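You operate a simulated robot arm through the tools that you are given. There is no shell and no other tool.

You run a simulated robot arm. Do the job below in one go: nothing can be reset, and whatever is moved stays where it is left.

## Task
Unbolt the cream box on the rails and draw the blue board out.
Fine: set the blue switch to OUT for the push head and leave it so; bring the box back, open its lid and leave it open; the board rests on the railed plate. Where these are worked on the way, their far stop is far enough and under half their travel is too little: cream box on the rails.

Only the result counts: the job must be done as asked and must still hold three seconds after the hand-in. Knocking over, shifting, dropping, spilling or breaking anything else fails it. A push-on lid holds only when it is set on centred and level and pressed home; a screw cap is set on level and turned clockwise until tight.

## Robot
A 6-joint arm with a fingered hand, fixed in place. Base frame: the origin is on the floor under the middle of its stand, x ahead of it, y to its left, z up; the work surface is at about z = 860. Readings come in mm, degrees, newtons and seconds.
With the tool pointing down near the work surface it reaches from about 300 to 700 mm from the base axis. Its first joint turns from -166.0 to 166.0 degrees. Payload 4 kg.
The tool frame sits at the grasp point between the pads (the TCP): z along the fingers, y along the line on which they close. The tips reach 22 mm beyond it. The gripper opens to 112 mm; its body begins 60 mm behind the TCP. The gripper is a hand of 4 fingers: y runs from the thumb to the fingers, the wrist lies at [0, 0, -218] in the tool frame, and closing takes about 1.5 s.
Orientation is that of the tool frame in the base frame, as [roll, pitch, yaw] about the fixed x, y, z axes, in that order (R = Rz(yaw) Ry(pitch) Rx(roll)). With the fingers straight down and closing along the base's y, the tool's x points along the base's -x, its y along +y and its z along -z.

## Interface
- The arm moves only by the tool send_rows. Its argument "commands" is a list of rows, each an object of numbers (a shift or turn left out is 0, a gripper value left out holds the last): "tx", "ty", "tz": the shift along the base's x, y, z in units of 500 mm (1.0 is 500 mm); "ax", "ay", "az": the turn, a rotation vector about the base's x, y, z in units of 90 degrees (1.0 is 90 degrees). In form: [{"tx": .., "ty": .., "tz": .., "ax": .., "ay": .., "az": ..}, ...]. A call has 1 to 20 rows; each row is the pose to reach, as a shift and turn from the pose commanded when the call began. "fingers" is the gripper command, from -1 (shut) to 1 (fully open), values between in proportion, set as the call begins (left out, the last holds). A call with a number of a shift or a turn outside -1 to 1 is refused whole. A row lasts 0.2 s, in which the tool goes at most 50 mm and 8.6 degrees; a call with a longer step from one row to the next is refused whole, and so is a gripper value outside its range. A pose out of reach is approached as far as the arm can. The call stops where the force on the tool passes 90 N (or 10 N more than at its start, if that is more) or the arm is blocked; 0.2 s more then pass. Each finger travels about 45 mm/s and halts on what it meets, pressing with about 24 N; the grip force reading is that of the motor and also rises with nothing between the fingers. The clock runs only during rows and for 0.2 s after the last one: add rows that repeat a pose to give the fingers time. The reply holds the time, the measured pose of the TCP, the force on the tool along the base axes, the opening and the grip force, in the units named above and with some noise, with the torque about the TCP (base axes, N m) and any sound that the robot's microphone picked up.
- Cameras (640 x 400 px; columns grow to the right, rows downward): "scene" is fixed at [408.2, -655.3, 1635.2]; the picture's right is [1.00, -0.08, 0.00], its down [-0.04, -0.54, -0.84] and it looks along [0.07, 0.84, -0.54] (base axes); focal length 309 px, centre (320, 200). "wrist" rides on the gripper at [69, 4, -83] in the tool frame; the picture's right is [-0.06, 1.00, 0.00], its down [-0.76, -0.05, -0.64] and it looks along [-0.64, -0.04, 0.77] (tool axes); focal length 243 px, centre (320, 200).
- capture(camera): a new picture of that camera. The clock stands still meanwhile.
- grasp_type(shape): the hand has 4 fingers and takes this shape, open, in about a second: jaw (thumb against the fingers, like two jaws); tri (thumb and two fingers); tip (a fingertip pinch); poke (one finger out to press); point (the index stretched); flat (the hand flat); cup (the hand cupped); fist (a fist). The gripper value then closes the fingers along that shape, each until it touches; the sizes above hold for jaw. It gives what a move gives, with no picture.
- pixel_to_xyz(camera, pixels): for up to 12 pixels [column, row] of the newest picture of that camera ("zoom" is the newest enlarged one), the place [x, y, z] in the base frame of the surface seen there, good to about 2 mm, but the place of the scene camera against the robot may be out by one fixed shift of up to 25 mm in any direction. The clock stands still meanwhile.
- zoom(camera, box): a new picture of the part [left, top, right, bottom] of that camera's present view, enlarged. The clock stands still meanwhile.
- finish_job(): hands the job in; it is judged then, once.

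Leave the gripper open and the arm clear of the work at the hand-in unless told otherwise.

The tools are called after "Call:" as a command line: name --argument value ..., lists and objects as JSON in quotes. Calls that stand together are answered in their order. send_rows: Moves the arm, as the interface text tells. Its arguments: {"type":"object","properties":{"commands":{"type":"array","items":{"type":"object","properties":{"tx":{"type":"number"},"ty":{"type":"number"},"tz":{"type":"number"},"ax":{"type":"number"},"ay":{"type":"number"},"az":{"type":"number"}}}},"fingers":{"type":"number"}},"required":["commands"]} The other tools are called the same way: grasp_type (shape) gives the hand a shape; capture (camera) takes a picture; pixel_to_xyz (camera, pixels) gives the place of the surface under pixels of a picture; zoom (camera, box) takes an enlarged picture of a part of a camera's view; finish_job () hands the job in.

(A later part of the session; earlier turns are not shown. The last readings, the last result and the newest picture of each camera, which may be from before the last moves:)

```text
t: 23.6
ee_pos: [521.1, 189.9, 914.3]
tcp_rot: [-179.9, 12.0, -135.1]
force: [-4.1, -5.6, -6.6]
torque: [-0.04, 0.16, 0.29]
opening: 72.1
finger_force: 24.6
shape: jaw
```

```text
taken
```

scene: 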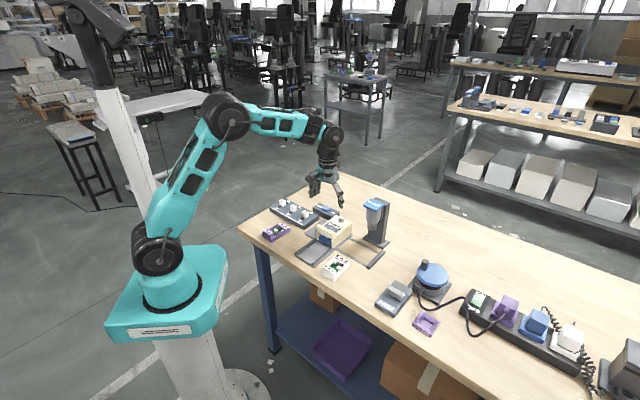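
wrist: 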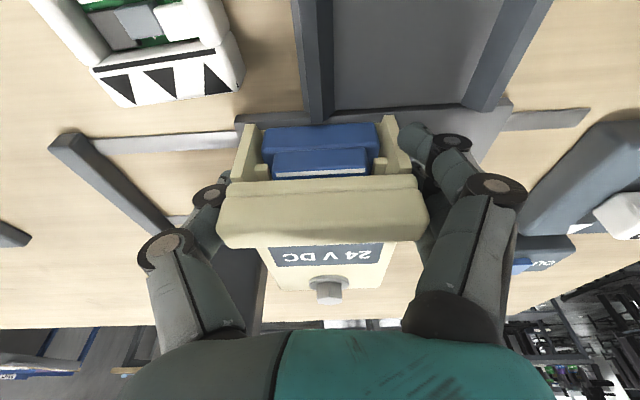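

The box follows the hand along the rails with small forces. I'll continue another 60 mm.

Call:
send_rows --commands '[{"tx": 0.0141, "ty": -0.0141}, {"tx": 0.0283, "ty": -0.0283}, {"tx": 0.0424, "ty": -0.0424}, {"tx": 0.0566, "ty": -0.0566}, {"tx": 0.0707, "ty": -0.0707}, {"tx": 0.0849, "ty": -0.0849}]'

Call:
capture --camera "wrist"

Call:
zoom --camera "scene" --box '[290, 175, 410, 250]'

```text
t: 25.0
ee_pos: [563.3, 147.4, 914.0]
tcp_rot: [-179.9, 12.1, -135.1]
force: [-8.6, -9.4, -6.4]
torque: [-0.1, 0.21, 0.25]
opening: 72.2
finger_force: 24.1
shape: jaw
```

```text
taken
```

wrist: 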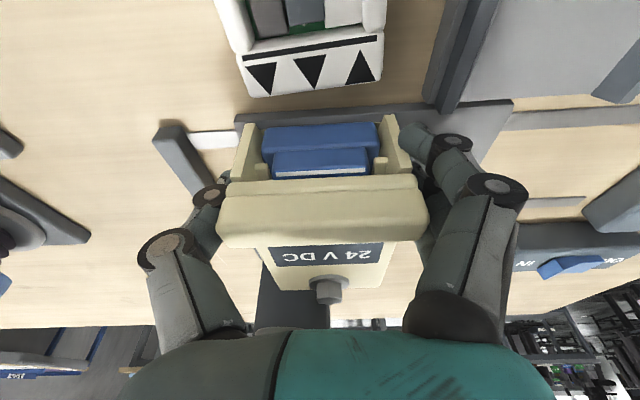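

```text
5.33 times, centred on (350, 212) of scene
```

zoom: 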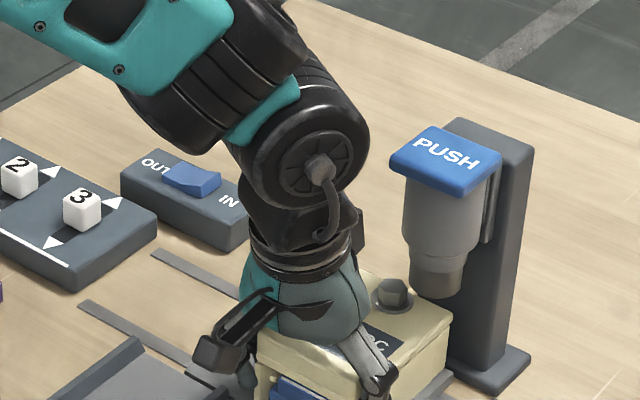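

The box is about 100 mm along and there's a slight sideways load, so I'll relax 1 mm toward the front and move on in smaller steps.

Call:
send_rows --commands '[{"tx": 0.0051, "ty": -0.0091}, {"tx": 0.0121, "ty": -0.0161}, {"tx": 0.0192, "ty": -0.0232}, {"tx": 0.0262, "ty": -0.0302}]'

Call:
zoom --camera "scene" --box '[310, 185, 406, 245]'

Call:
capture --camera "wrist"

```text
t: 26.0
ee_pos: [576.7, 133.0, 914.2]
tcp_rot: [-179.9, 12.0, -135.0]
force: [1.3, 1.7, -15.4]
torque: [0.03, 0.12, 0.32]
opening: 72.1
finger_force: 24.0
shape: jaw
```

```text
6.67 times, centred on (358, 215) of scene
```

zoom: 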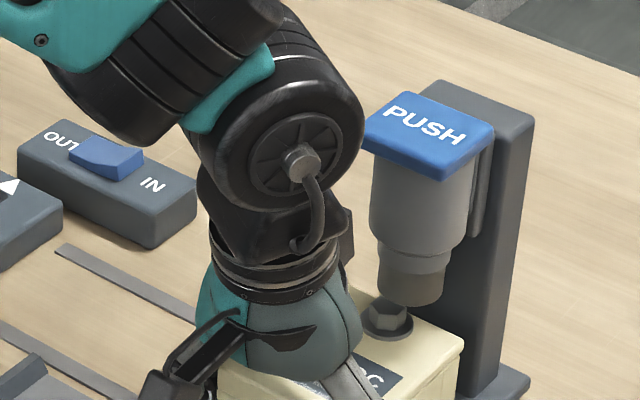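

```text
taken
```

wrist: 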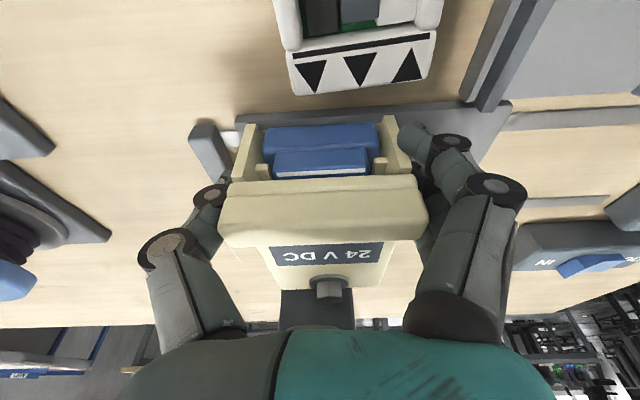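

The bolt is approaching the spindle. I'll ease down 1 mm and continue in 4 mm steps until the stop is felt.

Call:
send_rows --commands '[{"tx": 0.0057, "ty": -0.0057, "tz": -0.002}, {"tx": 0.0113, "ty": -0.0113, "tz": -0.002}, {"tx": 0.017, "ty": -0.017, "tz": -0.002}]'

Call:
zoom --camera "scene" --box '[330, 195, 410, 245]'

```text
t: 26.8
ee_pos: [586.1, 124.7, 914.4]
tcp_rot: [-179.9, 12.0, -135.0]
force: [3.2, 4.1, -5.9]
torque: [0.09, 0.1, 0.28]
opening: 71.8
finger_force: 24.4
shape: jaw
```

```text
8.00 times, centred on (370, 220) of scene
```

zoom: 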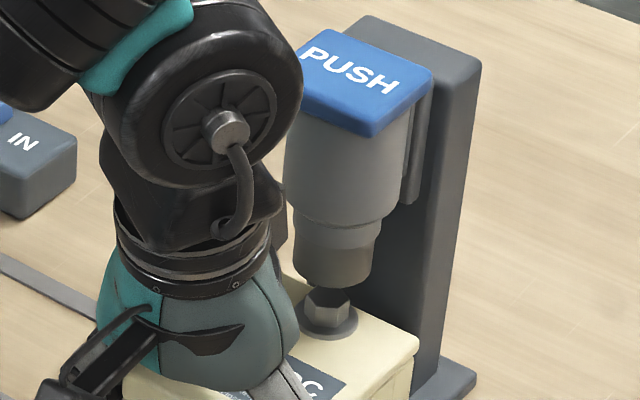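

The bolt is almost beneath the spindle. A few more small steps to reach the stop.

Call:
send_rows --commands '[{"tx": 0.0042, "ty": -0.0042}, {"tx": 0.0085, "ty": -0.0085}, {"tx": 0.0127, "ty": -0.0127}]'

Call:
zoom --camera "scene" --box '[330, 195, 410, 245]'

Call:
capture --camera "wrist"

```text
t: 27.6
ee_pos: [589.8, 118.8, 913.4]
tcp_rot: [-179.9, 12.1, -134.8]
force: [-11.8, 17.3, 4.7]
torque: [0.17, 0.19, 0.34]
opening: 74.1
finger_force: 24.0
shape: jaw
```

```text
8.00 times, centred on (370, 220) of scene
```

zoom: 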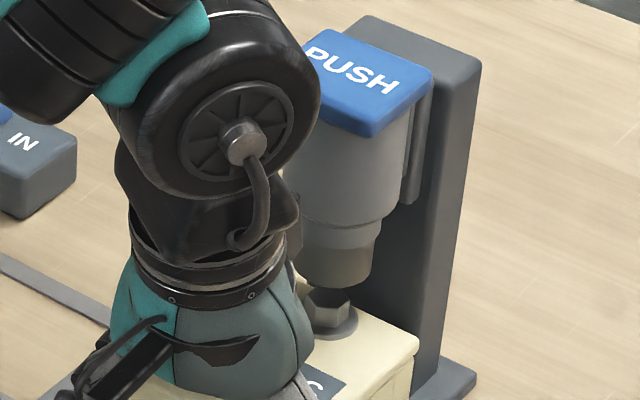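

```text
taken
```

wrist: 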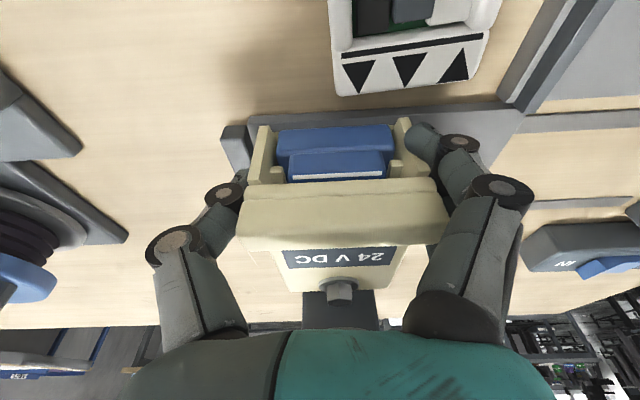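

Force of about 21 N against the direction of travel and the box no longer moves: it's at the far stop. I'll open the fingers, then lift clear toward the front.

Call:
send_rows --commands '[{}, {}, {}, {}]' --fingers 0.85

Call:
send_rows --commands '[{"tz": 0.04}, {"tz": 0.08, "tx": -0.01, "ty": -0.01}, {"tz": 0.15, "tx": -0.04, "ty": -0.04}, {"tz": 0.22, "tx": -0.08, "ty": -0.08}, {"tz": 0.29, "tx": -0.12, "ty": -0.12}, {"tz": 0.36, "tx": -0.16, "ty": -0.16}]'

Call:
capture --camera "wrist"

Call:
zoom --camera "scene" --box '[290, 180, 410, 255]'

```text
t: 28.6
ee_pos: [590.9, 117.7, 912.9]
tcp_rot: [-179.9, 12.0, -135.0]
force: [-1.8, 3.0, 4.5]
torque: [0.03, 0.12, -0.1]
opening: 103.6
finger_force: 0.1
shape: jaw
```

```text
t: 30.0
ee_pos: [509.6, 36.9, 1092.3]
tcp_rot: [-180.0, 12.0, -134.9]
force: [-0.2, -1.1, 0.0]
torque: [-0.01, -0.01, 0.0]
opening: 103.6
finger_force: 0.0
shape: jaw
```

```text
taken
```

wrist: 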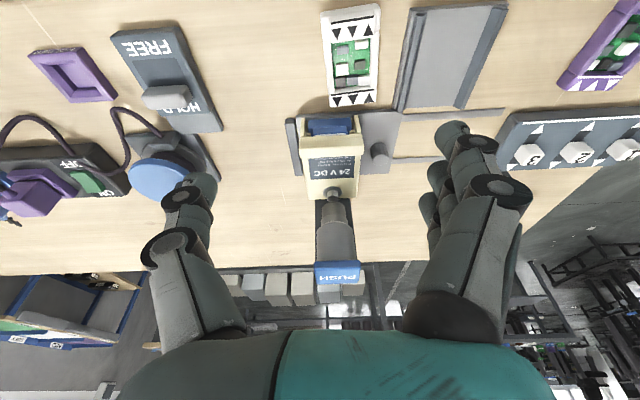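

```text
5.33 times, centred on (350, 218) of scene
```

zoom: 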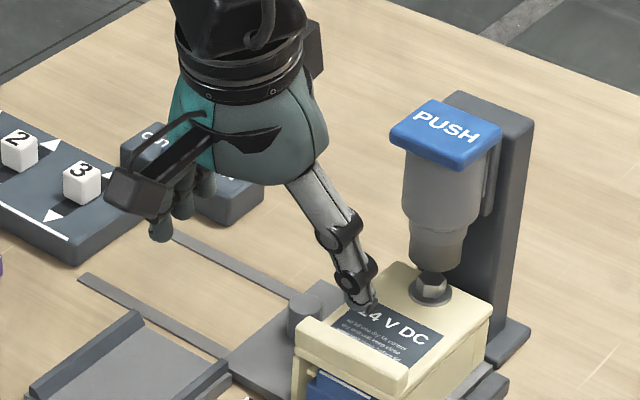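

The box is at the far stop. I'll enlarge the wrist view of the driver and bolt to check alignment and measure the push head.

Call:
zoom --camera "wrist" --box '[270, 100, 430, 300]'

Call:
zoom --camera "wrist" --box '[258, 190, 418, 290]'

```text
2.00 times, centred on (350, 200) of wrist
```

zoom: 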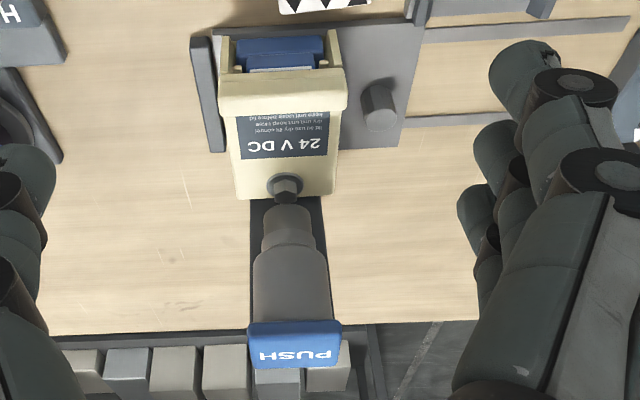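

```text
4.00 times, centred on (338, 240) of wrist
```

zoom: 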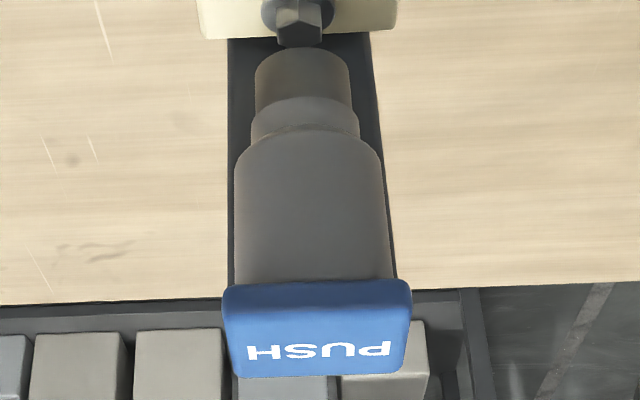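

Call:
pixel_to_xyz --camera "zoom" --pixels '[[230, 335], [405, 330], [320, 330], [238, 372], [402, 370], [320, 372], [302, 70], [305, 120], [312, 220], [300, 25], [380, 380], [320, 350]]'

```text
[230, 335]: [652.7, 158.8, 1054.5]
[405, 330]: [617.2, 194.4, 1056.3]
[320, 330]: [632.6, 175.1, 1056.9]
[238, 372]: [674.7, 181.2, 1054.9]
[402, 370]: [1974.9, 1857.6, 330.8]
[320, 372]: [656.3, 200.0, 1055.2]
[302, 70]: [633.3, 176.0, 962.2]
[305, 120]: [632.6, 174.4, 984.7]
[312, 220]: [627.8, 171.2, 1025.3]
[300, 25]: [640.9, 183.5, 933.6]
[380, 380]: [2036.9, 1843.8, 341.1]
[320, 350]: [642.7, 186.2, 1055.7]
```

Bolt and spindle line up at the same side-coordinate (≈323). The head top centre is near (643,186,1056). I'll shape the hand to poke here, lean it 10° more, rise, and move over the push head.

Call:
grasp_type --shape "poke"

Call:
send_rows --commands '[{"tz": 0.04, "ax": 0.0393, "ay": -0.0393}, {"tz": 0.06, "ax": 0.0786, "ay": -0.0786}, {"tz": 0.06, "tx": 0.06, "ty": 0.068, "ax": 0.0786, "ay": -0.0786}, {"tz": 0.06, "tx": 0.12, "ty": 0.136, "ax": 0.0786, "ay": -0.0786}, {"tz": 0.06, "tx": 0.18, "ty": 0.204, "ax": 0.0786, "ay": -0.0786}, {"tz": 0.06, "tx": 0.23, "ty": 0.26, "ax": 0.0786, "ay": -0.0786}, {"tz": 0.06, "tx": 0.25, "ty": 0.28, "ax": 0.0786, "ay": -0.0786}, {"tz": 0.06, "tx": 0.25, "ty": 0.28, "ax": 0.0786, "ay": -0.0786}]'

Call:
capture --camera "wrist"

Call:
zoom --camera "scene" --box '[310, 150, 430, 225]'

```text
t: 30.9
ee_pos: [509.8, 38.3, 1092.9]
tcp_rot: [180.0, 12.0, -135.0]
force: [0.8, 1.0, 0.7]
torque: [0.0, -0.04, -0.06]
opening: 0.0
finger_force: 0.1
shape: poke
```

```text
t: 32.7
ee_pos: [637.6, 176.8, 1124.8]
tcp_rot: [-179.9, 22.0, -135.0]
force: [0.5, 0.1, -0.5]
torque: [0.01, 0.0, 0.04]
opening: 0.1
finger_force: 0.0
shape: poke
```

```text
taken
```

wrist: 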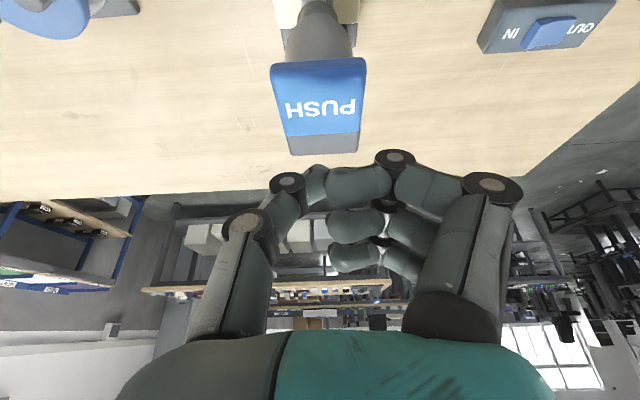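

```text
5.33 times, centred on (370, 188) of scene
```

zoom: 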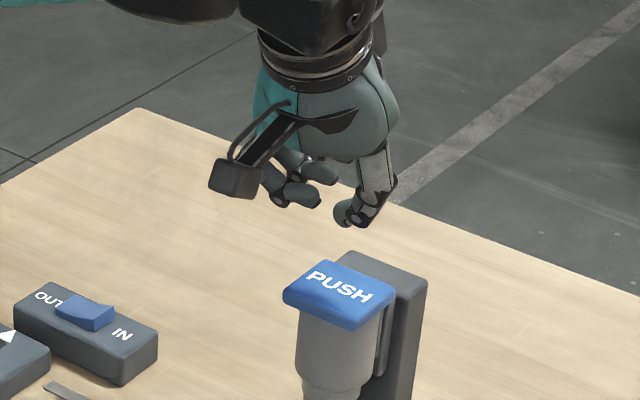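

The head is directly visible now; I'll measure its corners and the post top behind it.

Call:
pixel_to_xyz --camera "wrist" --pixels '[[275, 75], [362, 72], [288, 130], [355, 128], [320, 100], [320, 140], [320, 150], [295, 148], [350, 147], [310, 185], [318, 45]]'

```text
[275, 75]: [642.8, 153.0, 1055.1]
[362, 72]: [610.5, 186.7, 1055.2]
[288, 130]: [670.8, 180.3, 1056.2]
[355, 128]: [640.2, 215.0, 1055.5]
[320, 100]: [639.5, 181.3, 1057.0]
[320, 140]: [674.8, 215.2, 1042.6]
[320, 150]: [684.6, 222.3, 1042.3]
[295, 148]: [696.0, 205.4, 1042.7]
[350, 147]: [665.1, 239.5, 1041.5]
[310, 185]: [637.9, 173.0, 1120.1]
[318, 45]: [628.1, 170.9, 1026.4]
```

Head top centre is (639.5,181,1056), post top only 1042. I'll correct a few mm and descend to just above the head.

Call:
send_rows --commands '[{"tx": -0.006, "ty": 0.001, "tz": -0.03}, {"tx": -0.006, "ty": 0.001, "tz": -0.06}, {"tx": -0.006, "ty": 0.001, "tz": -0.088}, {"tx": -0.006, "ty": 0.001, "tz": -0.088}]'

Call:
zoom --camera "scene" --box '[330, 170, 410, 220]'

```text
t: 33.7
ee_pos: [637.0, 176.6, 1077.9]
tcp_rot: [-179.8, 22.0, -134.9]
force: [0.1, -1.5, -0.4]
torque: [0.04, -0.02, 0.04]
opening: 0.1
finger_force: 0.2
shape: poke
```

```text
8.00 times, centred on (370, 195) of scene
```

zoom: 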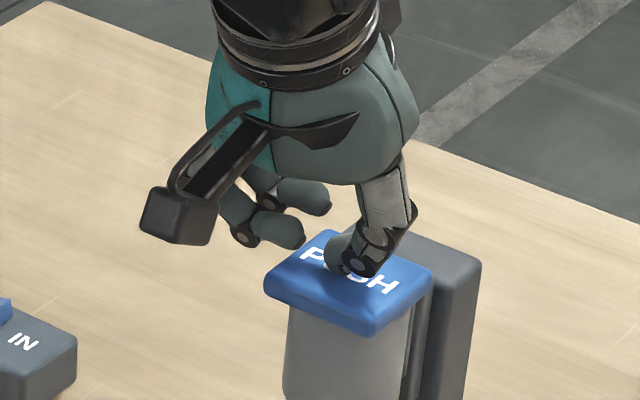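

The fingertip is over the middle of the PUSH plate, nearly touching. I'll press down in 4 mm steps.

Call:
send_rows --commands '[{"tz": -0.008}, {"tz": -0.016}, {"tz": -0.024}]'

```text
t: 34.5
ee_pos: [633.8, 178.2, 1067.5]
tcp_rot: [-179.9, 22.0, -134.9]
force: [0.1, -0.9, 1.9]
torque: [0.01, -0.03, 0.02]
opening: 0.0
finger_force: 0.0
shape: poke
```

Light contact (≈2 N). I'll press on.

Call:
send_rows --commands '[{"tz": -0.008}, {"tz": -0.016}, {"tz": -0.024}]'

Call:
zoom --camera "scene" --box '[330, 180, 410, 230]'

```text
t: 35.3
ee_pos: [632.3, 176.6, 1056.4]
tcp_rot: [-179.9, 22.0, -134.9]
force: [0.7, 0.4, 2.2]
torque: [0.01, 0.03, -0.01]
opening: 0.0
finger_force: 0.0
shape: poke
```

```text
8.00 times, centred on (370, 205) of scene
```

zoom: 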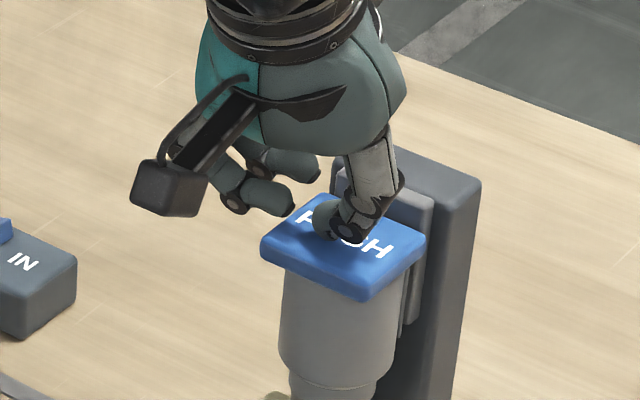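

The head slides down with the finger. Continuing.

Call:
send_rows --commands '[{"tz": -0.008}, {"tz": -0.016}, {"tz": -0.024}]'

Call:
zoom --camera "scene" --box '[330, 190, 410, 240]'

```text
t: 36.1
ee_pos: [635.3, 178.0, 1045.7]
tcp_rot: [-179.7, 22.6, -134.9]
force: [11.8, -5.6, 39.2]
torque: [0.28, 0.12, -0.09]
opening: 0.0
finger_force: 0.0
shape: poke
```

```text
8.00 times, centred on (370, 215) of scene
```

zoom: 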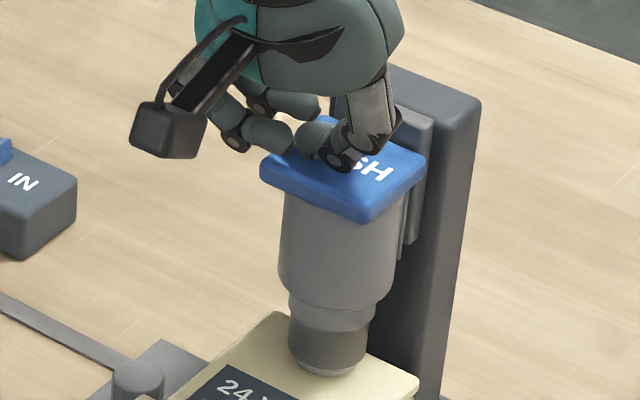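

The spindle now sits over the bolt and the load is 39 N. I'll hold here for about three seconds and listen.

Call:
send_rows --commands '[{}, {}, {}, {}, {}, {}, {}, {}, {}, {}, {}, {}, {}, {}, {}]'

Call:
zoom --camera "scene" --box '[330, 190, 410, 240]'

```text
t: 39.3
ee_pos: [634.8, 177.6, 1053.9]
tcp_rot: [-179.1, 23.2, -134.7]
force: [11.7, -17.2, 63.8]
torque: [0.31, 0.38, 0.12]
opening: 0.1
finger_force: 0.0
shape: poke
```

```text
8.00 times, centred on (370, 215) of scene
```

zoom: 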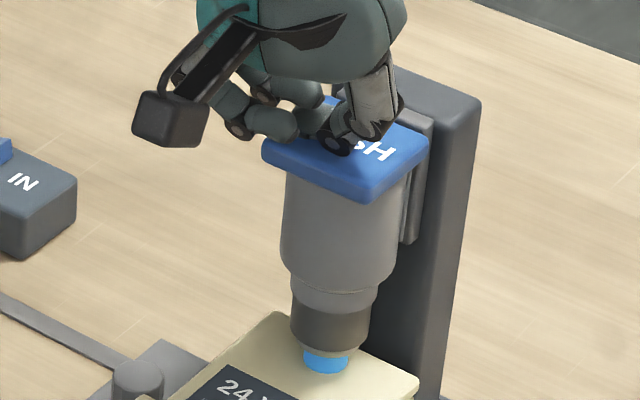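

The bolt is turning out: it has lifted about 9 mm and the blue shank shows. The load has risen to 64 N, so I'll ease up 5 mm and keep holding.

Call:
send_rows --commands '[{"tz": 0.005}, {"tz": 0.01}, {"tz": 0.01}, {"tz": 0.01}, {"tz": 0.01}, {"tz": 0.01}, {"tz": 0.01}, {"tz": 0.01}, {"tz": 0.01}, {"tz": 0.01}]'

Call:
zoom --camera "scene" --box '[330, 190, 410, 240]'

```text
t: 41.5
ee_pos: [634.0, 178.5, 1053.0]
tcp_rot: [-179.4, 22.7, -134.7]
force: [9.3, -6.6, 46.6]
torque: [0.35, 0.35, 0.0]
opening: 0.0
finger_force: 0.0
shape: poke
```

```text
8.00 times, centred on (370, 215) of scene
```

zoom: 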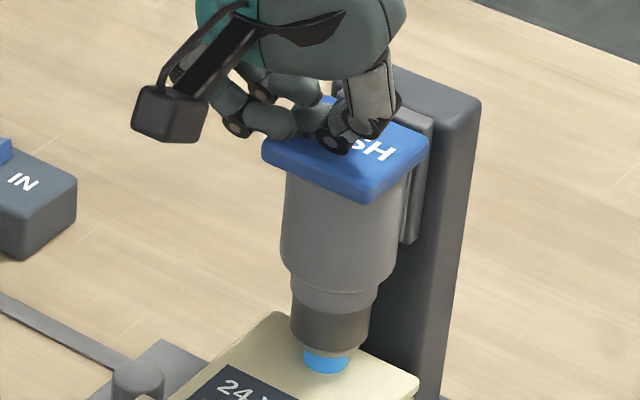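

The height no longer changes, so the bolt seems fully out. I'll lift off and look at it.

Call:
send_rows --commands '[{"tz": 0.02}, {"tz": 0.06}, {"tz": 0.12}, {"tz": 0.16}, {"tz": 0.16}, {"tz": 0.16}]'

Call:
zoom --camera "scene" --box '[310, 180, 422, 250]'

Call:
capture --camera "wrist"

```text
t: 42.9
ee_pos: [634.0, 176.4, 1128.1]
tcp_rot: [180.0, 22.1, -135.1]
force: [0.1, 0.0, -0.6]
torque: [0.01, 0.0, -0.01]
opening: 0.0
finger_force: 0.1
shape: poke
```

```text
5.71 times, centred on (366, 215) of scene
```

zoom: 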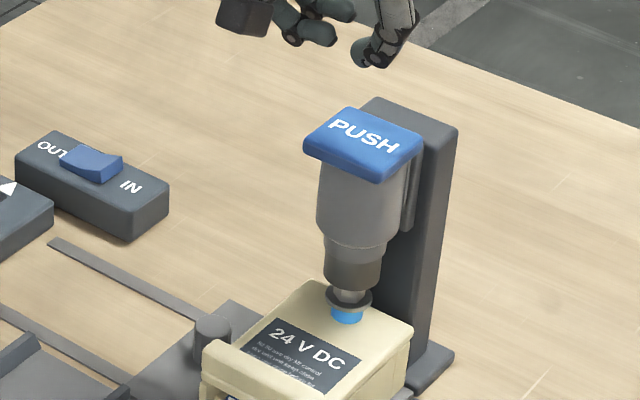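

```text
taken
```

wrist: 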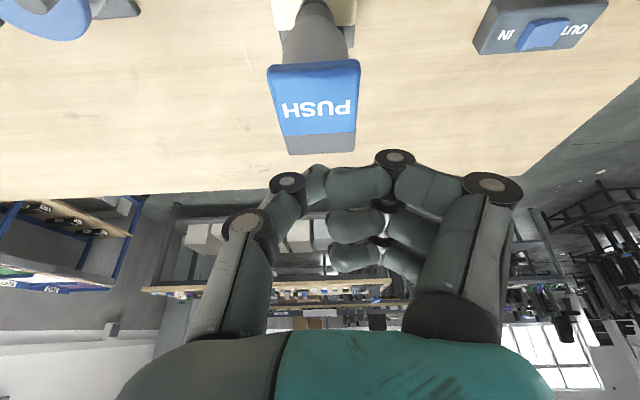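

The bolt stands raised with its blue shank showing, and the head has sprung back up. I'll zoom in to check it's clear of the socket.

Call:
zoom --camera "scene" --box '[354, 216, 394, 241]'

Call:
pixel_to_xyz --camera "zoom" --pixels '[[320, 130], [320, 150], [320, 180], [320, 210], [320, 240], [320, 100], [320, 60]]'

```text
16.00 times, centred on (374, 228) of scene
```

zoom: 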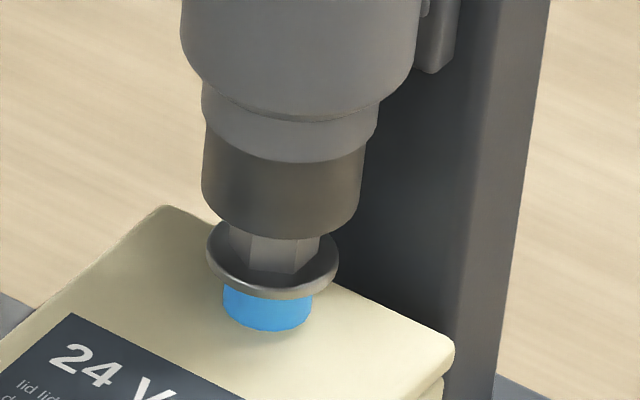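

```text
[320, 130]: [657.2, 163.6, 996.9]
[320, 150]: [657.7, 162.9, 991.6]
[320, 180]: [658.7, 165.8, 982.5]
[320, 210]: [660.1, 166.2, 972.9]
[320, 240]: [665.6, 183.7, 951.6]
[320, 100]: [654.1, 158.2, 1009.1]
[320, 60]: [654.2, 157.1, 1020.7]
```

I'll measure the bolt's visible parts against the socket's lower edge.

Call:
pixel_to_xyz --camera "zoom" --pixels '[[270, 245], [270, 260], [250, 240], [280, 230], [280, 220], [265, 285], [265, 310], [265, 325], [300, 250], [265, 345]]'

```text
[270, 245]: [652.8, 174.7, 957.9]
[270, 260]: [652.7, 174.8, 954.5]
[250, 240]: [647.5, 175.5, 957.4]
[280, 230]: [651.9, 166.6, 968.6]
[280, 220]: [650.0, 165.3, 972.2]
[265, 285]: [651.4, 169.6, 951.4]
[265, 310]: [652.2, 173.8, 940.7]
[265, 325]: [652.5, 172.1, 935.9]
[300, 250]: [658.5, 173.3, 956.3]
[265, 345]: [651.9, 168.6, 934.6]
```

The socket's lower edge is roughly 8 mm above the bolt's top, so the box can move freely. I'll back away to the front, return to 12° lean, and open the hand to jaw.

Call:
send_rows --commands '[{"tx": -0.06, "ty": -0.068}, {"tx": -0.12, "ty": -0.136}, {"tx": -0.18, "ty": -0.204}, {"tx": -0.23, "ty": -0.26}, {"tx": -0.25, "ty": -0.28, "ax": -0.0393, "ay": 0.0393}, {"tx": -0.25, "ty": -0.28, "tz": -0.04, "ax": -0.0786, "ay": 0.0786}]'

Call:
grasp_type --shape "jaw"

Call:
send_rows --commands '[{}, {}, {}]' --fingers 0.75

Call:
capture --camera "wrist"

```text
t: 44.3
ee_pos: [507.5, 38.6, 1109.7]
tcp_rot: [-179.8, 12.0, -135.0]
force: [-0.9, -0.6, 0.1]
torque: [0.01, -0.05, -0.01]
opening: 0.0
finger_force: 0.0
shape: poke
```

```text
t: 45.2
ee_pos: [506.0, 37.0, 1109.8]
tcp_rot: [-180.0, 12.0, -134.9]
force: [0.4, 0.1, 0.1]
torque: [0.03, 0.03, -0.02]
opening: 111.6
finger_force: 0.1
shape: jaw
```

```text
t: 46.0
ee_pos: [507.1, 38.6, 1110.0]
tcp_rot: [-180.0, 12.0, -135.1]
force: [0.7, -0.5, 0.5]
torque: [0.01, -0.03, 0.01]
opening: 98.2
finger_force: 0.0
shape: jaw
```

```text
taken
```

wrist: 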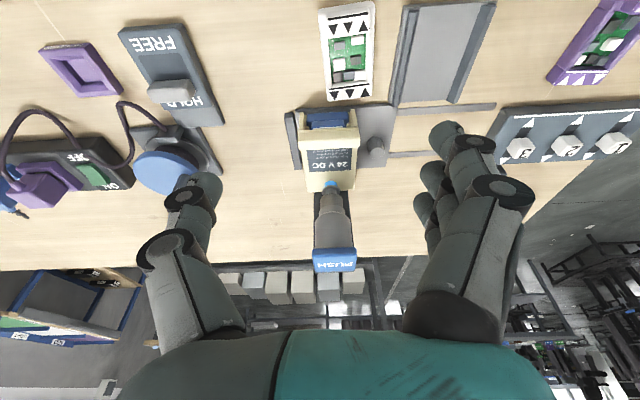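

I'll measure the box's lip corners and wall at the far position to centre the grip.

Call:
zoom --camera "wrist" --box '[270, 90, 430, 190]'

Call:
pixel_to_xyz --camera "zoom" --pixels '[[120, 170], [345, 160], [230, 165], [130, 185], [340, 180], [145, 380], [335, 380], [420, 215], [420, 250], [160, 90], [300, 85], [250, 385]]'

```text
4.00 times, centred on (350, 140) of wrist
```

zoom: 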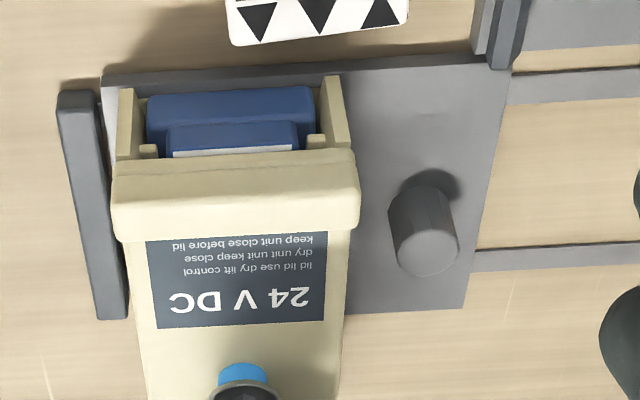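

```text
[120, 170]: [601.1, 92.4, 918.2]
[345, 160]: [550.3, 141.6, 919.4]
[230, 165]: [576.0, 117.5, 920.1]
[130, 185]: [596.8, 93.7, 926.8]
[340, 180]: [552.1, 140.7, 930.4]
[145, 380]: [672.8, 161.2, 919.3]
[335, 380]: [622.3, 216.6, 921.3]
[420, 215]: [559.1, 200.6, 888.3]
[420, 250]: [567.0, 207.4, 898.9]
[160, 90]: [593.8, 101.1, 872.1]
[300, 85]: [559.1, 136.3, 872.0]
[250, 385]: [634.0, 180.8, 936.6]
```

The box centre is at side-coordinate ≈324, front at ≈490. I'll approach the same grip pose: above the front part, then straight down.

Call:
send_rows --commands '[{"tx": 0.036, "ty": 0.04, "tz": -0.076}, {"tx": 0.072, "ty": 0.08, "tz": -0.152}, {"tx": 0.108, "ty": 0.122, "tz": -0.22}, {"tx": 0.154, "ty": 0.1746, "tz": -0.256}, {"tx": 0.154, "ty": 0.1746, "tz": -0.32}, {"tx": 0.154, "ty": 0.1746, "tz": -0.345}, {"tx": 0.154, "ty": 0.1746, "tz": -0.345}]'

Call:
capture --camera "wrist"

```text
t: 47.6
ee_pos: [583.6, 124.7, 934.8]
tcp_rot: [-179.9, 12.0, -135.0]
force: [0.0, -0.7, 0.3]
torque: [-0.01, 0.02, 0.01]
opening: 98.4
finger_force: 0.1
shape: jaw
```

```text
taken
```

wrist: 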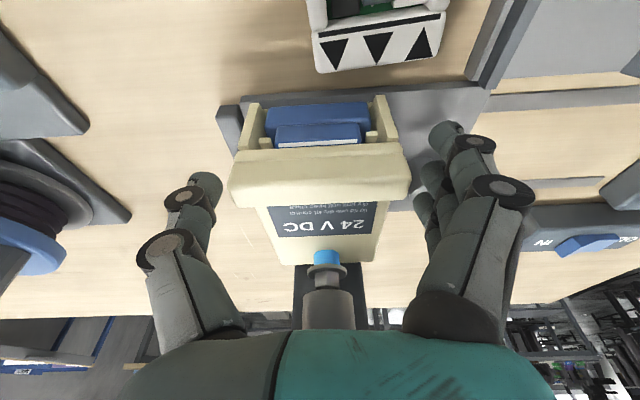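

All clear around the box. I'll lower the last 21 mm and close.

Call:
send_rows --commands '[{"tz": -0.022}, {"tz": -0.042}, {"tz": -0.042}]'

Call:
send_rows --commands '[{}, {}, {}, {}, {}]' --fingers 0.25

```text
t: 48.4
ee_pos: [584.0, 124.5, 913.1]
tcp_rot: [-179.9, 12.0, -135.0]
force: [-0.6, 0.2, -0.5]
torque: [-0.01, 0.02, 0.0]
opening: 98.3
finger_force: 0.1
shape: jaw
```

```text
t: 49.6
ee_pos: [584.4, 124.8, 914.4]
tcp_rot: [179.9, 12.0, -135.0]
force: [-0.9, -1.8, -0.9]
torque: [0.01, 0.14, 0.26]
opening: 71.4
finger_force: 24.2
shape: jaw
```

Gripped at 71 mm. I'll slide back along (−x, +y), 60 mm first.

Call:
send_rows --commands '[{"tx": -0.014, "ty": 0.0142}, {"tx": -0.028, "ty": 0.0284}, {"tx": -0.042, "ty": 0.0426}, {"tx": -0.056, "ty": 0.0568}, {"tx": -0.07, "ty": 0.071}, {"tx": -0.084, "ty": 0.0852}]'

Call:
capture --camera "wrist"

```text
t: 51.0
ee_pos: [541.6, 167.3, 914.2]
tcp_rot: [180.0, 12.0, -134.8]
force: [-7.8, -8.2, -5.6]
torque: [-0.09, 0.2, 0.32]
opening: 71.3
finger_force: 23.8
shape: jaw
```

```text
taken
```

wrist: 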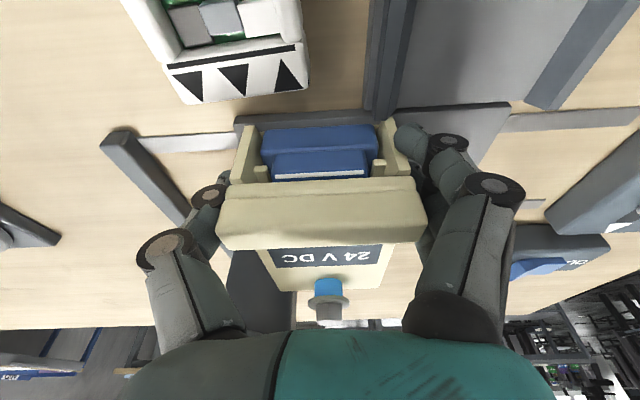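

The box follows back freely. I'll relax about 1 mm toward the front and continue 50 mm.

Call:
send_rows --commands '[{"tx": -0.016, "ty": 0.0122}, {"tx": -0.03, "ty": 0.0264}, {"tx": -0.044, "ty": 0.0406}, {"tx": -0.058, "ty": 0.0548}, {"tx": -0.072, "ty": 0.069}]'

Call:
capture --camera "wrist"

```text
t: 52.2
ee_pos: [506.3, 201.0, 914.0]
tcp_rot: [180.0, 12.0, -134.9]
force: [0.0, 1.0, -14.3]
torque: [0.03, 0.14, 0.35]
opening: 71.7
finger_force: 23.7
shape: jaw
```

```text
taken
```

wrist: 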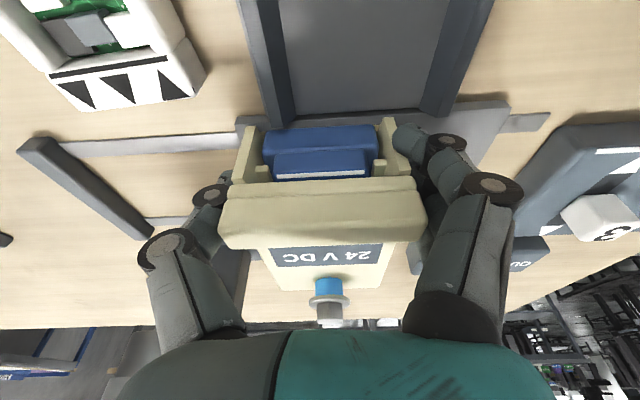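

About 20 mm remain. I'll go on in 5 mm steps and watch for the home stop.

Call:
send_rows --commands '[{"tx": -0.0071, "ty": 0.0071, "tz": -0.002}, {"tx": -0.0141, "ty": 0.0141, "tz": -0.002}, {"tx": -0.0212, "ty": 0.0212, "tz": -0.002}, {"tx": -0.0269, "ty": 0.0269, "tz": -0.002}]'

Call:
capture --camera "wrist"

```text
t: 53.2
ee_pos: [492.7, 215.2, 914.6]
tcp_rot: [-180.0, 12.0, -134.9]
force: [-6.4, -3.6, -2.5]
torque: [-0.01, 0.13, 0.42]
opening: 71.6
finger_force: 24.2
shape: jaw
```

```text
taken
```

wrist: 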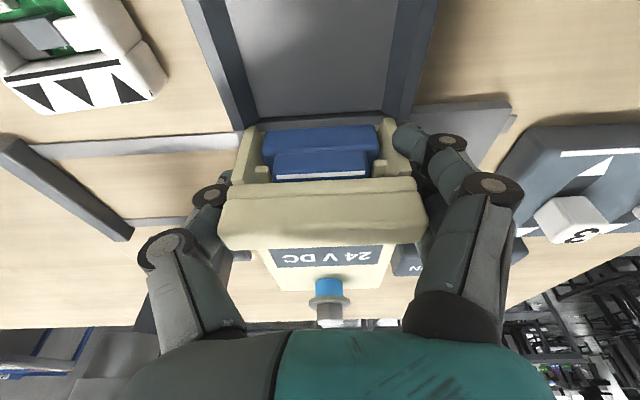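

Nearly home. A few more millimetres until I feel the home stop.

Call:
send_rows --commands '[{"tx": -0.0028, "ty": 0.0028}, {"tx": -0.0057, "ty": 0.0057}, {"tx": -0.0085, "ty": 0.0085}]'

Call:
capture --camera "wrist"

```text
t: 54.0
ee_pos: [489.2, 219.8, 914.4]
tcp_rot: [-179.8, 12.1, -135.1]
force: [8.2, -16.4, -8.1]
torque: [0.07, 0.33, 0.4]
opening: 69.1
finger_force: 24.0
shape: jaw
```

```text
taken
```

wrist: 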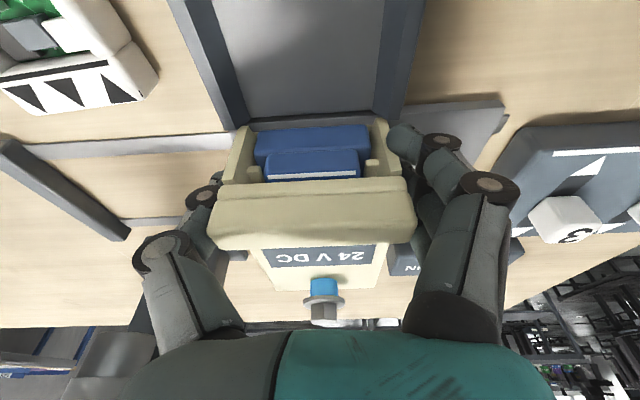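

Resistance of about 18 N: the carriage is home and lines up with the railed plate again. I'll open the fingers and lift away.

Call:
send_rows --commands '[{}, {}, {}, {}]' --fingers 0.75

Call:
send_rows --commands '[{"tz": 0.04}, {"tz": 0.08}, {"tz": 0.14, "tx": -0.02, "ty": -0.02}, {"tz": 0.2, "tx": -0.06, "ty": -0.06}, {"tz": 0.22, "tx": -0.12, "ty": -0.12}]'

Call:
capture --camera "wrist"

Call:
zoom --camera "scene" --box '[290, 180, 410, 255]'

```text
t: 55.0
ee_pos: [487.8, 221.3, 913.7]
tcp_rot: [-179.9, 12.0, -135.0]
force: [0.1, 0.4, -0.6]
torque: [-0.02, -0.03, -0.02]
opening: 97.8
finger_force: 0.0
shape: jaw
```

```text
t: 56.2
ee_pos: [430.3, 158.8, 1026.2]
tcp_rot: [-180.0, 12.1, -134.9]
force: [-1.1, -0.2, 0.1]
torque: [0.01, -0.02, 0.0]
opening: 98.0
finger_force: 0.2
shape: jaw
```

```text
taken
```

wrist: 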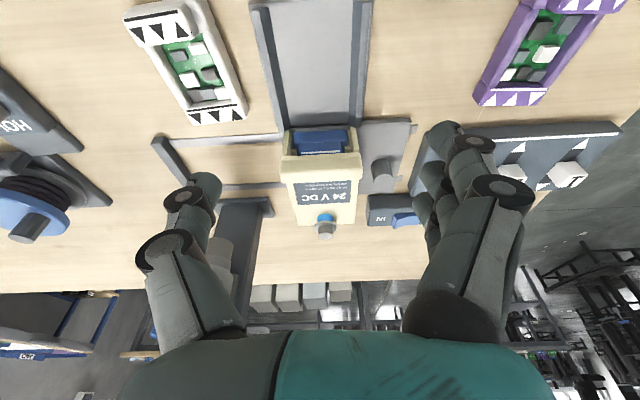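

```text
5.33 times, centred on (350, 218) of scene
```

zoom: 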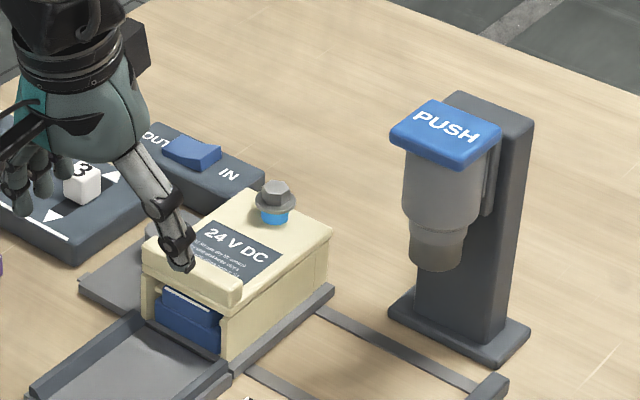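

The box is home with its bolt raised. To plan lifting the lid, I'll lean the hand further and come lower in front of the box to look under the lip.

Call:
send_rows --commands '[{"tz": -0.04, "ax": 0.055, "ay": -0.055}, {"tz": -0.08, "ax": 0.11, "ay": -0.11}, {"tz": -0.13, "ax": 0.165, "ay": -0.165}, {"tz": -0.17, "ax": 0.22, "ay": -0.22}, {"tz": -0.17, "ax": 0.22, "ay": -0.22}]'

Call:
capture --camera "wrist"

Call:
zoom --camera "wrist" --box '[240, 120, 400, 220]'

```text
t: 57.4
ee_pos: [431.5, 160.4, 939.1]
tcp_rot: [179.9, 40.1, -134.9]
force: [0.0, 1.0, -0.3]
torque: [0.01, -0.01, -0.02]
opening: 97.8
finger_force: 0.1
shape: jaw
```

```text
taken
```

wrist: 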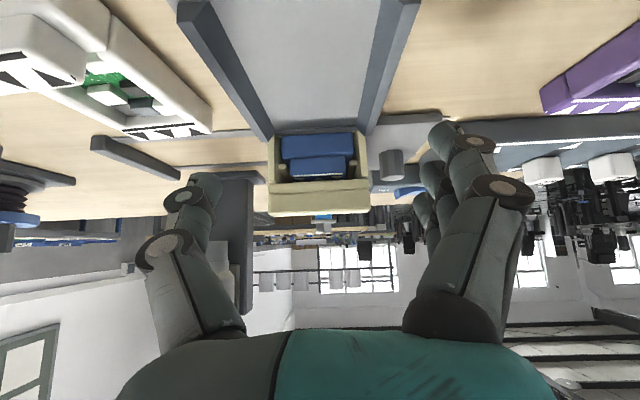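

```text
4.00 times, centred on (320, 170) of wrist
```

zoom: 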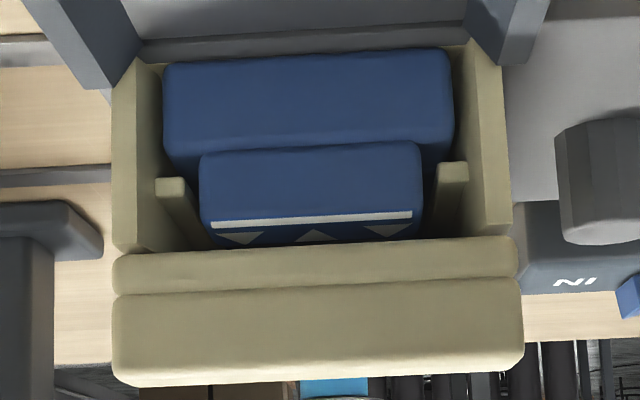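

I see the lip (bottom in this upside-down view), the blue board with its narrower upper grip, and two small cream posts beside it. I'll measure these.

Call:
pixel_to_xyz --camera "zoom" --pixels '[[310, 85], [310, 130], [310, 180], [310, 218], [310, 232], [310, 258], [310, 285], [310, 310], [310, 360], [170, 190], [450, 175], [180, 215]]'

Call:
pixel_to_xyz --camera "zoom" --pixels '[[215, 190], [415, 180], [180, 90], [440, 80], [125, 240], [135, 80], [490, 80], [130, 270], [505, 260], [130, 360], [500, 340], [310, 245]]'

```text
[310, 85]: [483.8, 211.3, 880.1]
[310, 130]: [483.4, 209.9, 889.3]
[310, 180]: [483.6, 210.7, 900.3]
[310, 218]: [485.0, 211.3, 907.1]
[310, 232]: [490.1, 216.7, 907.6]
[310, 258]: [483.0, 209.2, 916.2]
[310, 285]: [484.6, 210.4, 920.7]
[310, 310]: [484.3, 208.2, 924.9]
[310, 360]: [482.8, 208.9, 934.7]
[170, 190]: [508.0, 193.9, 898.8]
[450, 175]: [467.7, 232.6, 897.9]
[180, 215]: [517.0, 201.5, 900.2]
```

```text
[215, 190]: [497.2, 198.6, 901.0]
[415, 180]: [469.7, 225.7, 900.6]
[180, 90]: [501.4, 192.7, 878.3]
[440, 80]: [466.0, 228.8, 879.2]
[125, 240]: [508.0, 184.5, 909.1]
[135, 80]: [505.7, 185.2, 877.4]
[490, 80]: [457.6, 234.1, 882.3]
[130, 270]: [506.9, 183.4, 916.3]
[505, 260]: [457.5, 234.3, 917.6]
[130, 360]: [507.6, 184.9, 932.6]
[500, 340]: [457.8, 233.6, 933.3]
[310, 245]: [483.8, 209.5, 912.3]
```

The lip is a ridge 912–937 high, about 13 mm thick, with almost no gap under it, so pinching it front-to-back from above seems right. First I'll look for the hinge: zoom at the box from the scene camera.

Call:
zoom --camera "scene" --box '[310, 210, 358, 250]'

```text
10.00 times, centred on (334, 230) of scene
```

zoom: 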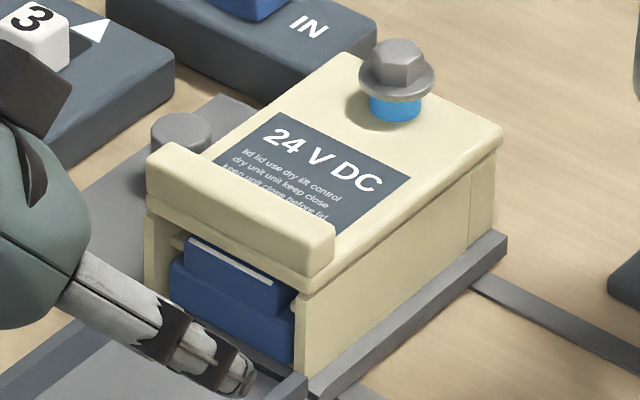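

No separate hinge shows; the lid must pivot at its back edge. I'll rise and take the lean out first.

Call:
send_rows --commands '[{"tz": 0.05, "ax": -0.0629, "ay": 0.0629}, {"tz": 0.1, "ax": -0.1257, "ay": 0.1257}, {"tz": 0.15, "ax": -0.1886, "ay": 0.1886}, {"tz": 0.2, "ax": -0.2514, "ay": 0.2514}, {"tz": 0.24, "ax": -0.3143, "ay": 0.3143}]'

Call:
send_rows --commands '[{"az": -0.0909, "tx": 0.01, "ty": 0.01}, {"az": -0.1818, "tx": 0.02, "ty": 0.02}, {"az": -0.2727, "tx": 0.03, "ty": 0.03}, {"az": -0.3636, "tx": 0.04, "ty": 0.04}, {"az": -0.4545, "tx": 0.05, "ty": 0.05}, {"az": -0.5454, "tx": 0.06, "ty": 0.06}, {"az": -0.6363, "tx": 0.07, "ty": 0.07}, {"az": -0.7272, "tx": 0.08, "ty": 0.08}, {"az": -0.8181, "tx": 0.09, "ty": 0.09}, {"az": -0.909, "tx": 0.1, "ty": 0.1}, {"az": -1.0, "tx": 0.112, "ty": 0.107}, {"az": -1.0, "tx": 0.112, "ty": 0.107}]' --fingers -0.1

Call:
capture --camera "wrist"

```text
t: 58.6
ee_pos: [431.8, 159.0, 1059.4]
tcp_rot: [179.9, 0.0, -134.9]
force: [0.9, 0.6, -0.5]
torque: [0.01, -0.02, 0.01]
opening: 97.9
finger_force: 0.1
shape: jaw
```

```text
t: 61.2
ee_pos: [485.1, 214.4, 1059.2]
tcp_rot: [-179.9, 0.1, 135.0]
force: [-0.9, -0.2, 0.2]
torque: [0.0, 0.03, 0.03]
opening: 51.2
finger_force: 0.0
shape: jaw
```

```text
taken
```

wrist: 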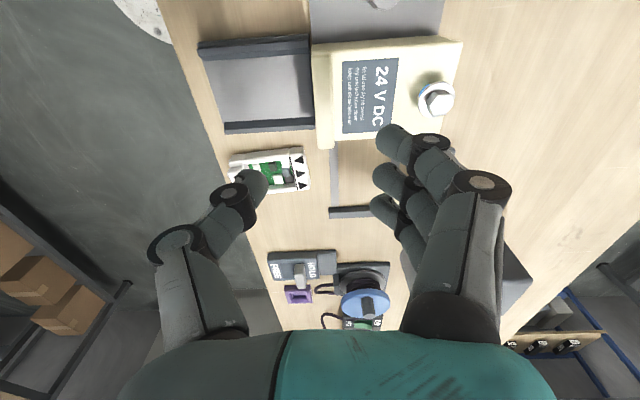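

The thumb is now on the front side and the fingers over the lid. I'll measure the lip precisely from here.

Call:
zoom --camera "wrist" --box '[300, 20, 480, 160]'

Call:
pixel_to_xyz --camera "wrist" --pixels '[[316, 60], [325, 100], [322, 130], [331, 75], [337, 75], [345, 50], [455, 45], [440, 90], [340, 140], [325, 60], [319, 100], [329, 120]]'

```text
2.86 times, centred on (390, 90) of wrist
```

zoom: 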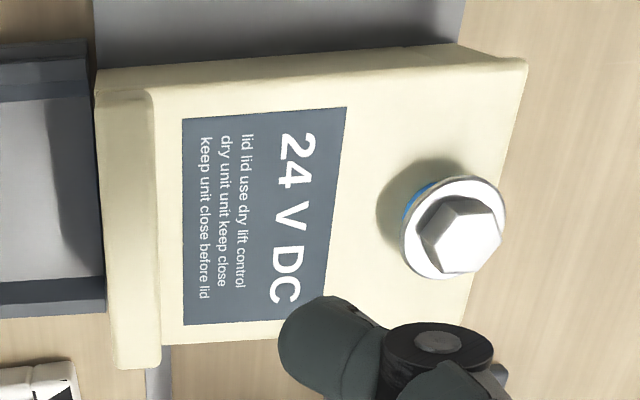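

```text
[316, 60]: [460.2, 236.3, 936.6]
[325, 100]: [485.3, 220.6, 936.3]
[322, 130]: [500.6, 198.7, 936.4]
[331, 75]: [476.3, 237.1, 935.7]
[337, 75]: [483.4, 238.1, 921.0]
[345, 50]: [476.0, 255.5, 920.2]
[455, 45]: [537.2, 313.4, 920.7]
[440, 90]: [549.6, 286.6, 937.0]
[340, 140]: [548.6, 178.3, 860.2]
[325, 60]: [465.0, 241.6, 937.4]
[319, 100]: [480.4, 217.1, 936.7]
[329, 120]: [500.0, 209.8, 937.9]
```

The lip runs from 489.5 to 505.5 in depth, top at 937, lid top at 920.5. I'll centre over it and descend to z≈952.

Call:
send_rows --commands '[{"tx": 0.007, "ty": 0.001, "tz": -0.07}, {"tx": 0.007, "ty": 0.001, "tz": -0.14}, {"tx": 0.007, "ty": 0.001, "tz": -0.19}, {"tx": 0.007, "ty": 0.001, "tz": -0.214}, {"tx": 0.007, "ty": 0.001, "tz": -0.214}]'

Call:
capture --camera "wrist"

Call:
zoom --camera "scene" --box '[290, 190, 386, 250]'

```text
t: 62.4
ee_pos: [488.9, 213.6, 954.4]
tcp_rot: [180.0, -0.1, 135.0]
force: [0.1, -0.4, -0.6]
torque: [0.0, -0.02, 0.01]
opening: 50.8
finger_force: 0.1
shape: jaw
```

```text
taken
```

wrist: 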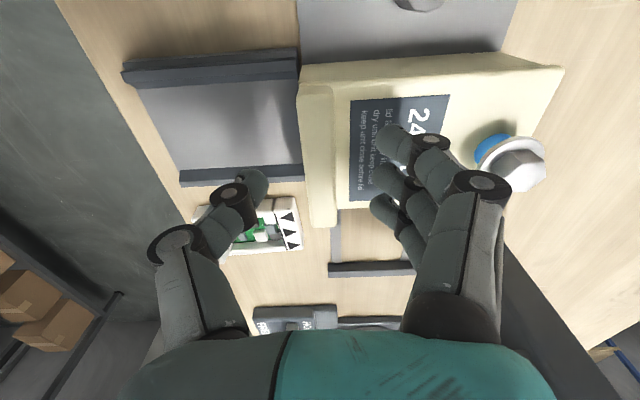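

```text
6.67 times, centred on (338, 220) of scene
```

zoom: 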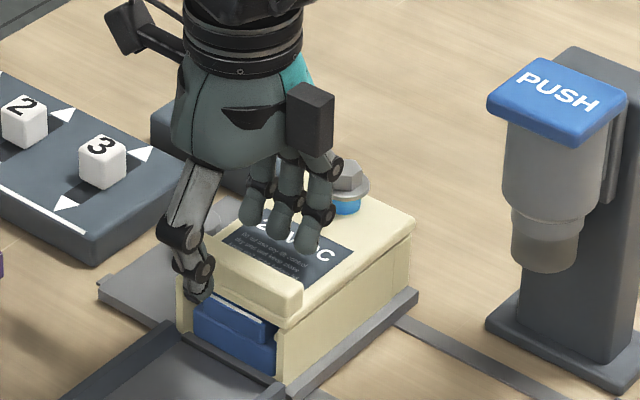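

Thumb before the lip and fingers behind it, as planned. I'll go down 8 mm and close.

Call:
send_rows --commands '[{"tz": -0.008}, {"tz": -0.016}, {"tz": -0.016}]'

Call:
send_rows --commands '[{}, {}, {}, {}, {}, {}]' --fingers -1

Call:
capture --camera "wrist"

Call:
zoom --camera "scene" --box '[290, 190, 386, 250]'

```text
t: 63.2
ee_pos: [488.7, 213.7, 944.5]
tcp_rot: [180.0, 0.1, 135.0]
force: [-0.3, 0.0, 0.6]
torque: [0.03, 0.0, 0.02]
opening: 51.0
finger_force: 0.1
shape: jaw
```

```text
t: 64.6
ee_pos: [488.7, 214.1, 944.8]
tcp_rot: [-179.9, 0.1, 135.1]
force: [1.4, 1.4, -2.5]
torque: [0.08, -0.07, 0.02]
opening: 10.6
finger_force: 23.4
shape: jaw
```

```text
taken
```

wrist: 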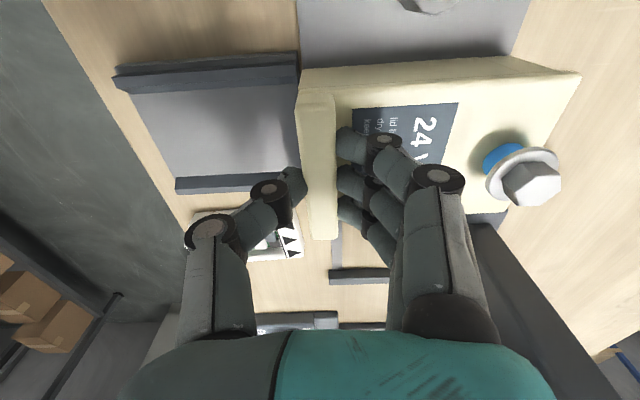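

```text
6.67 times, centred on (338, 220) of scene
```

zoom: 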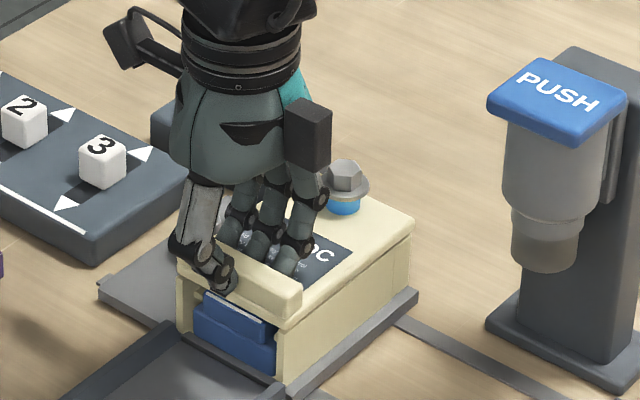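

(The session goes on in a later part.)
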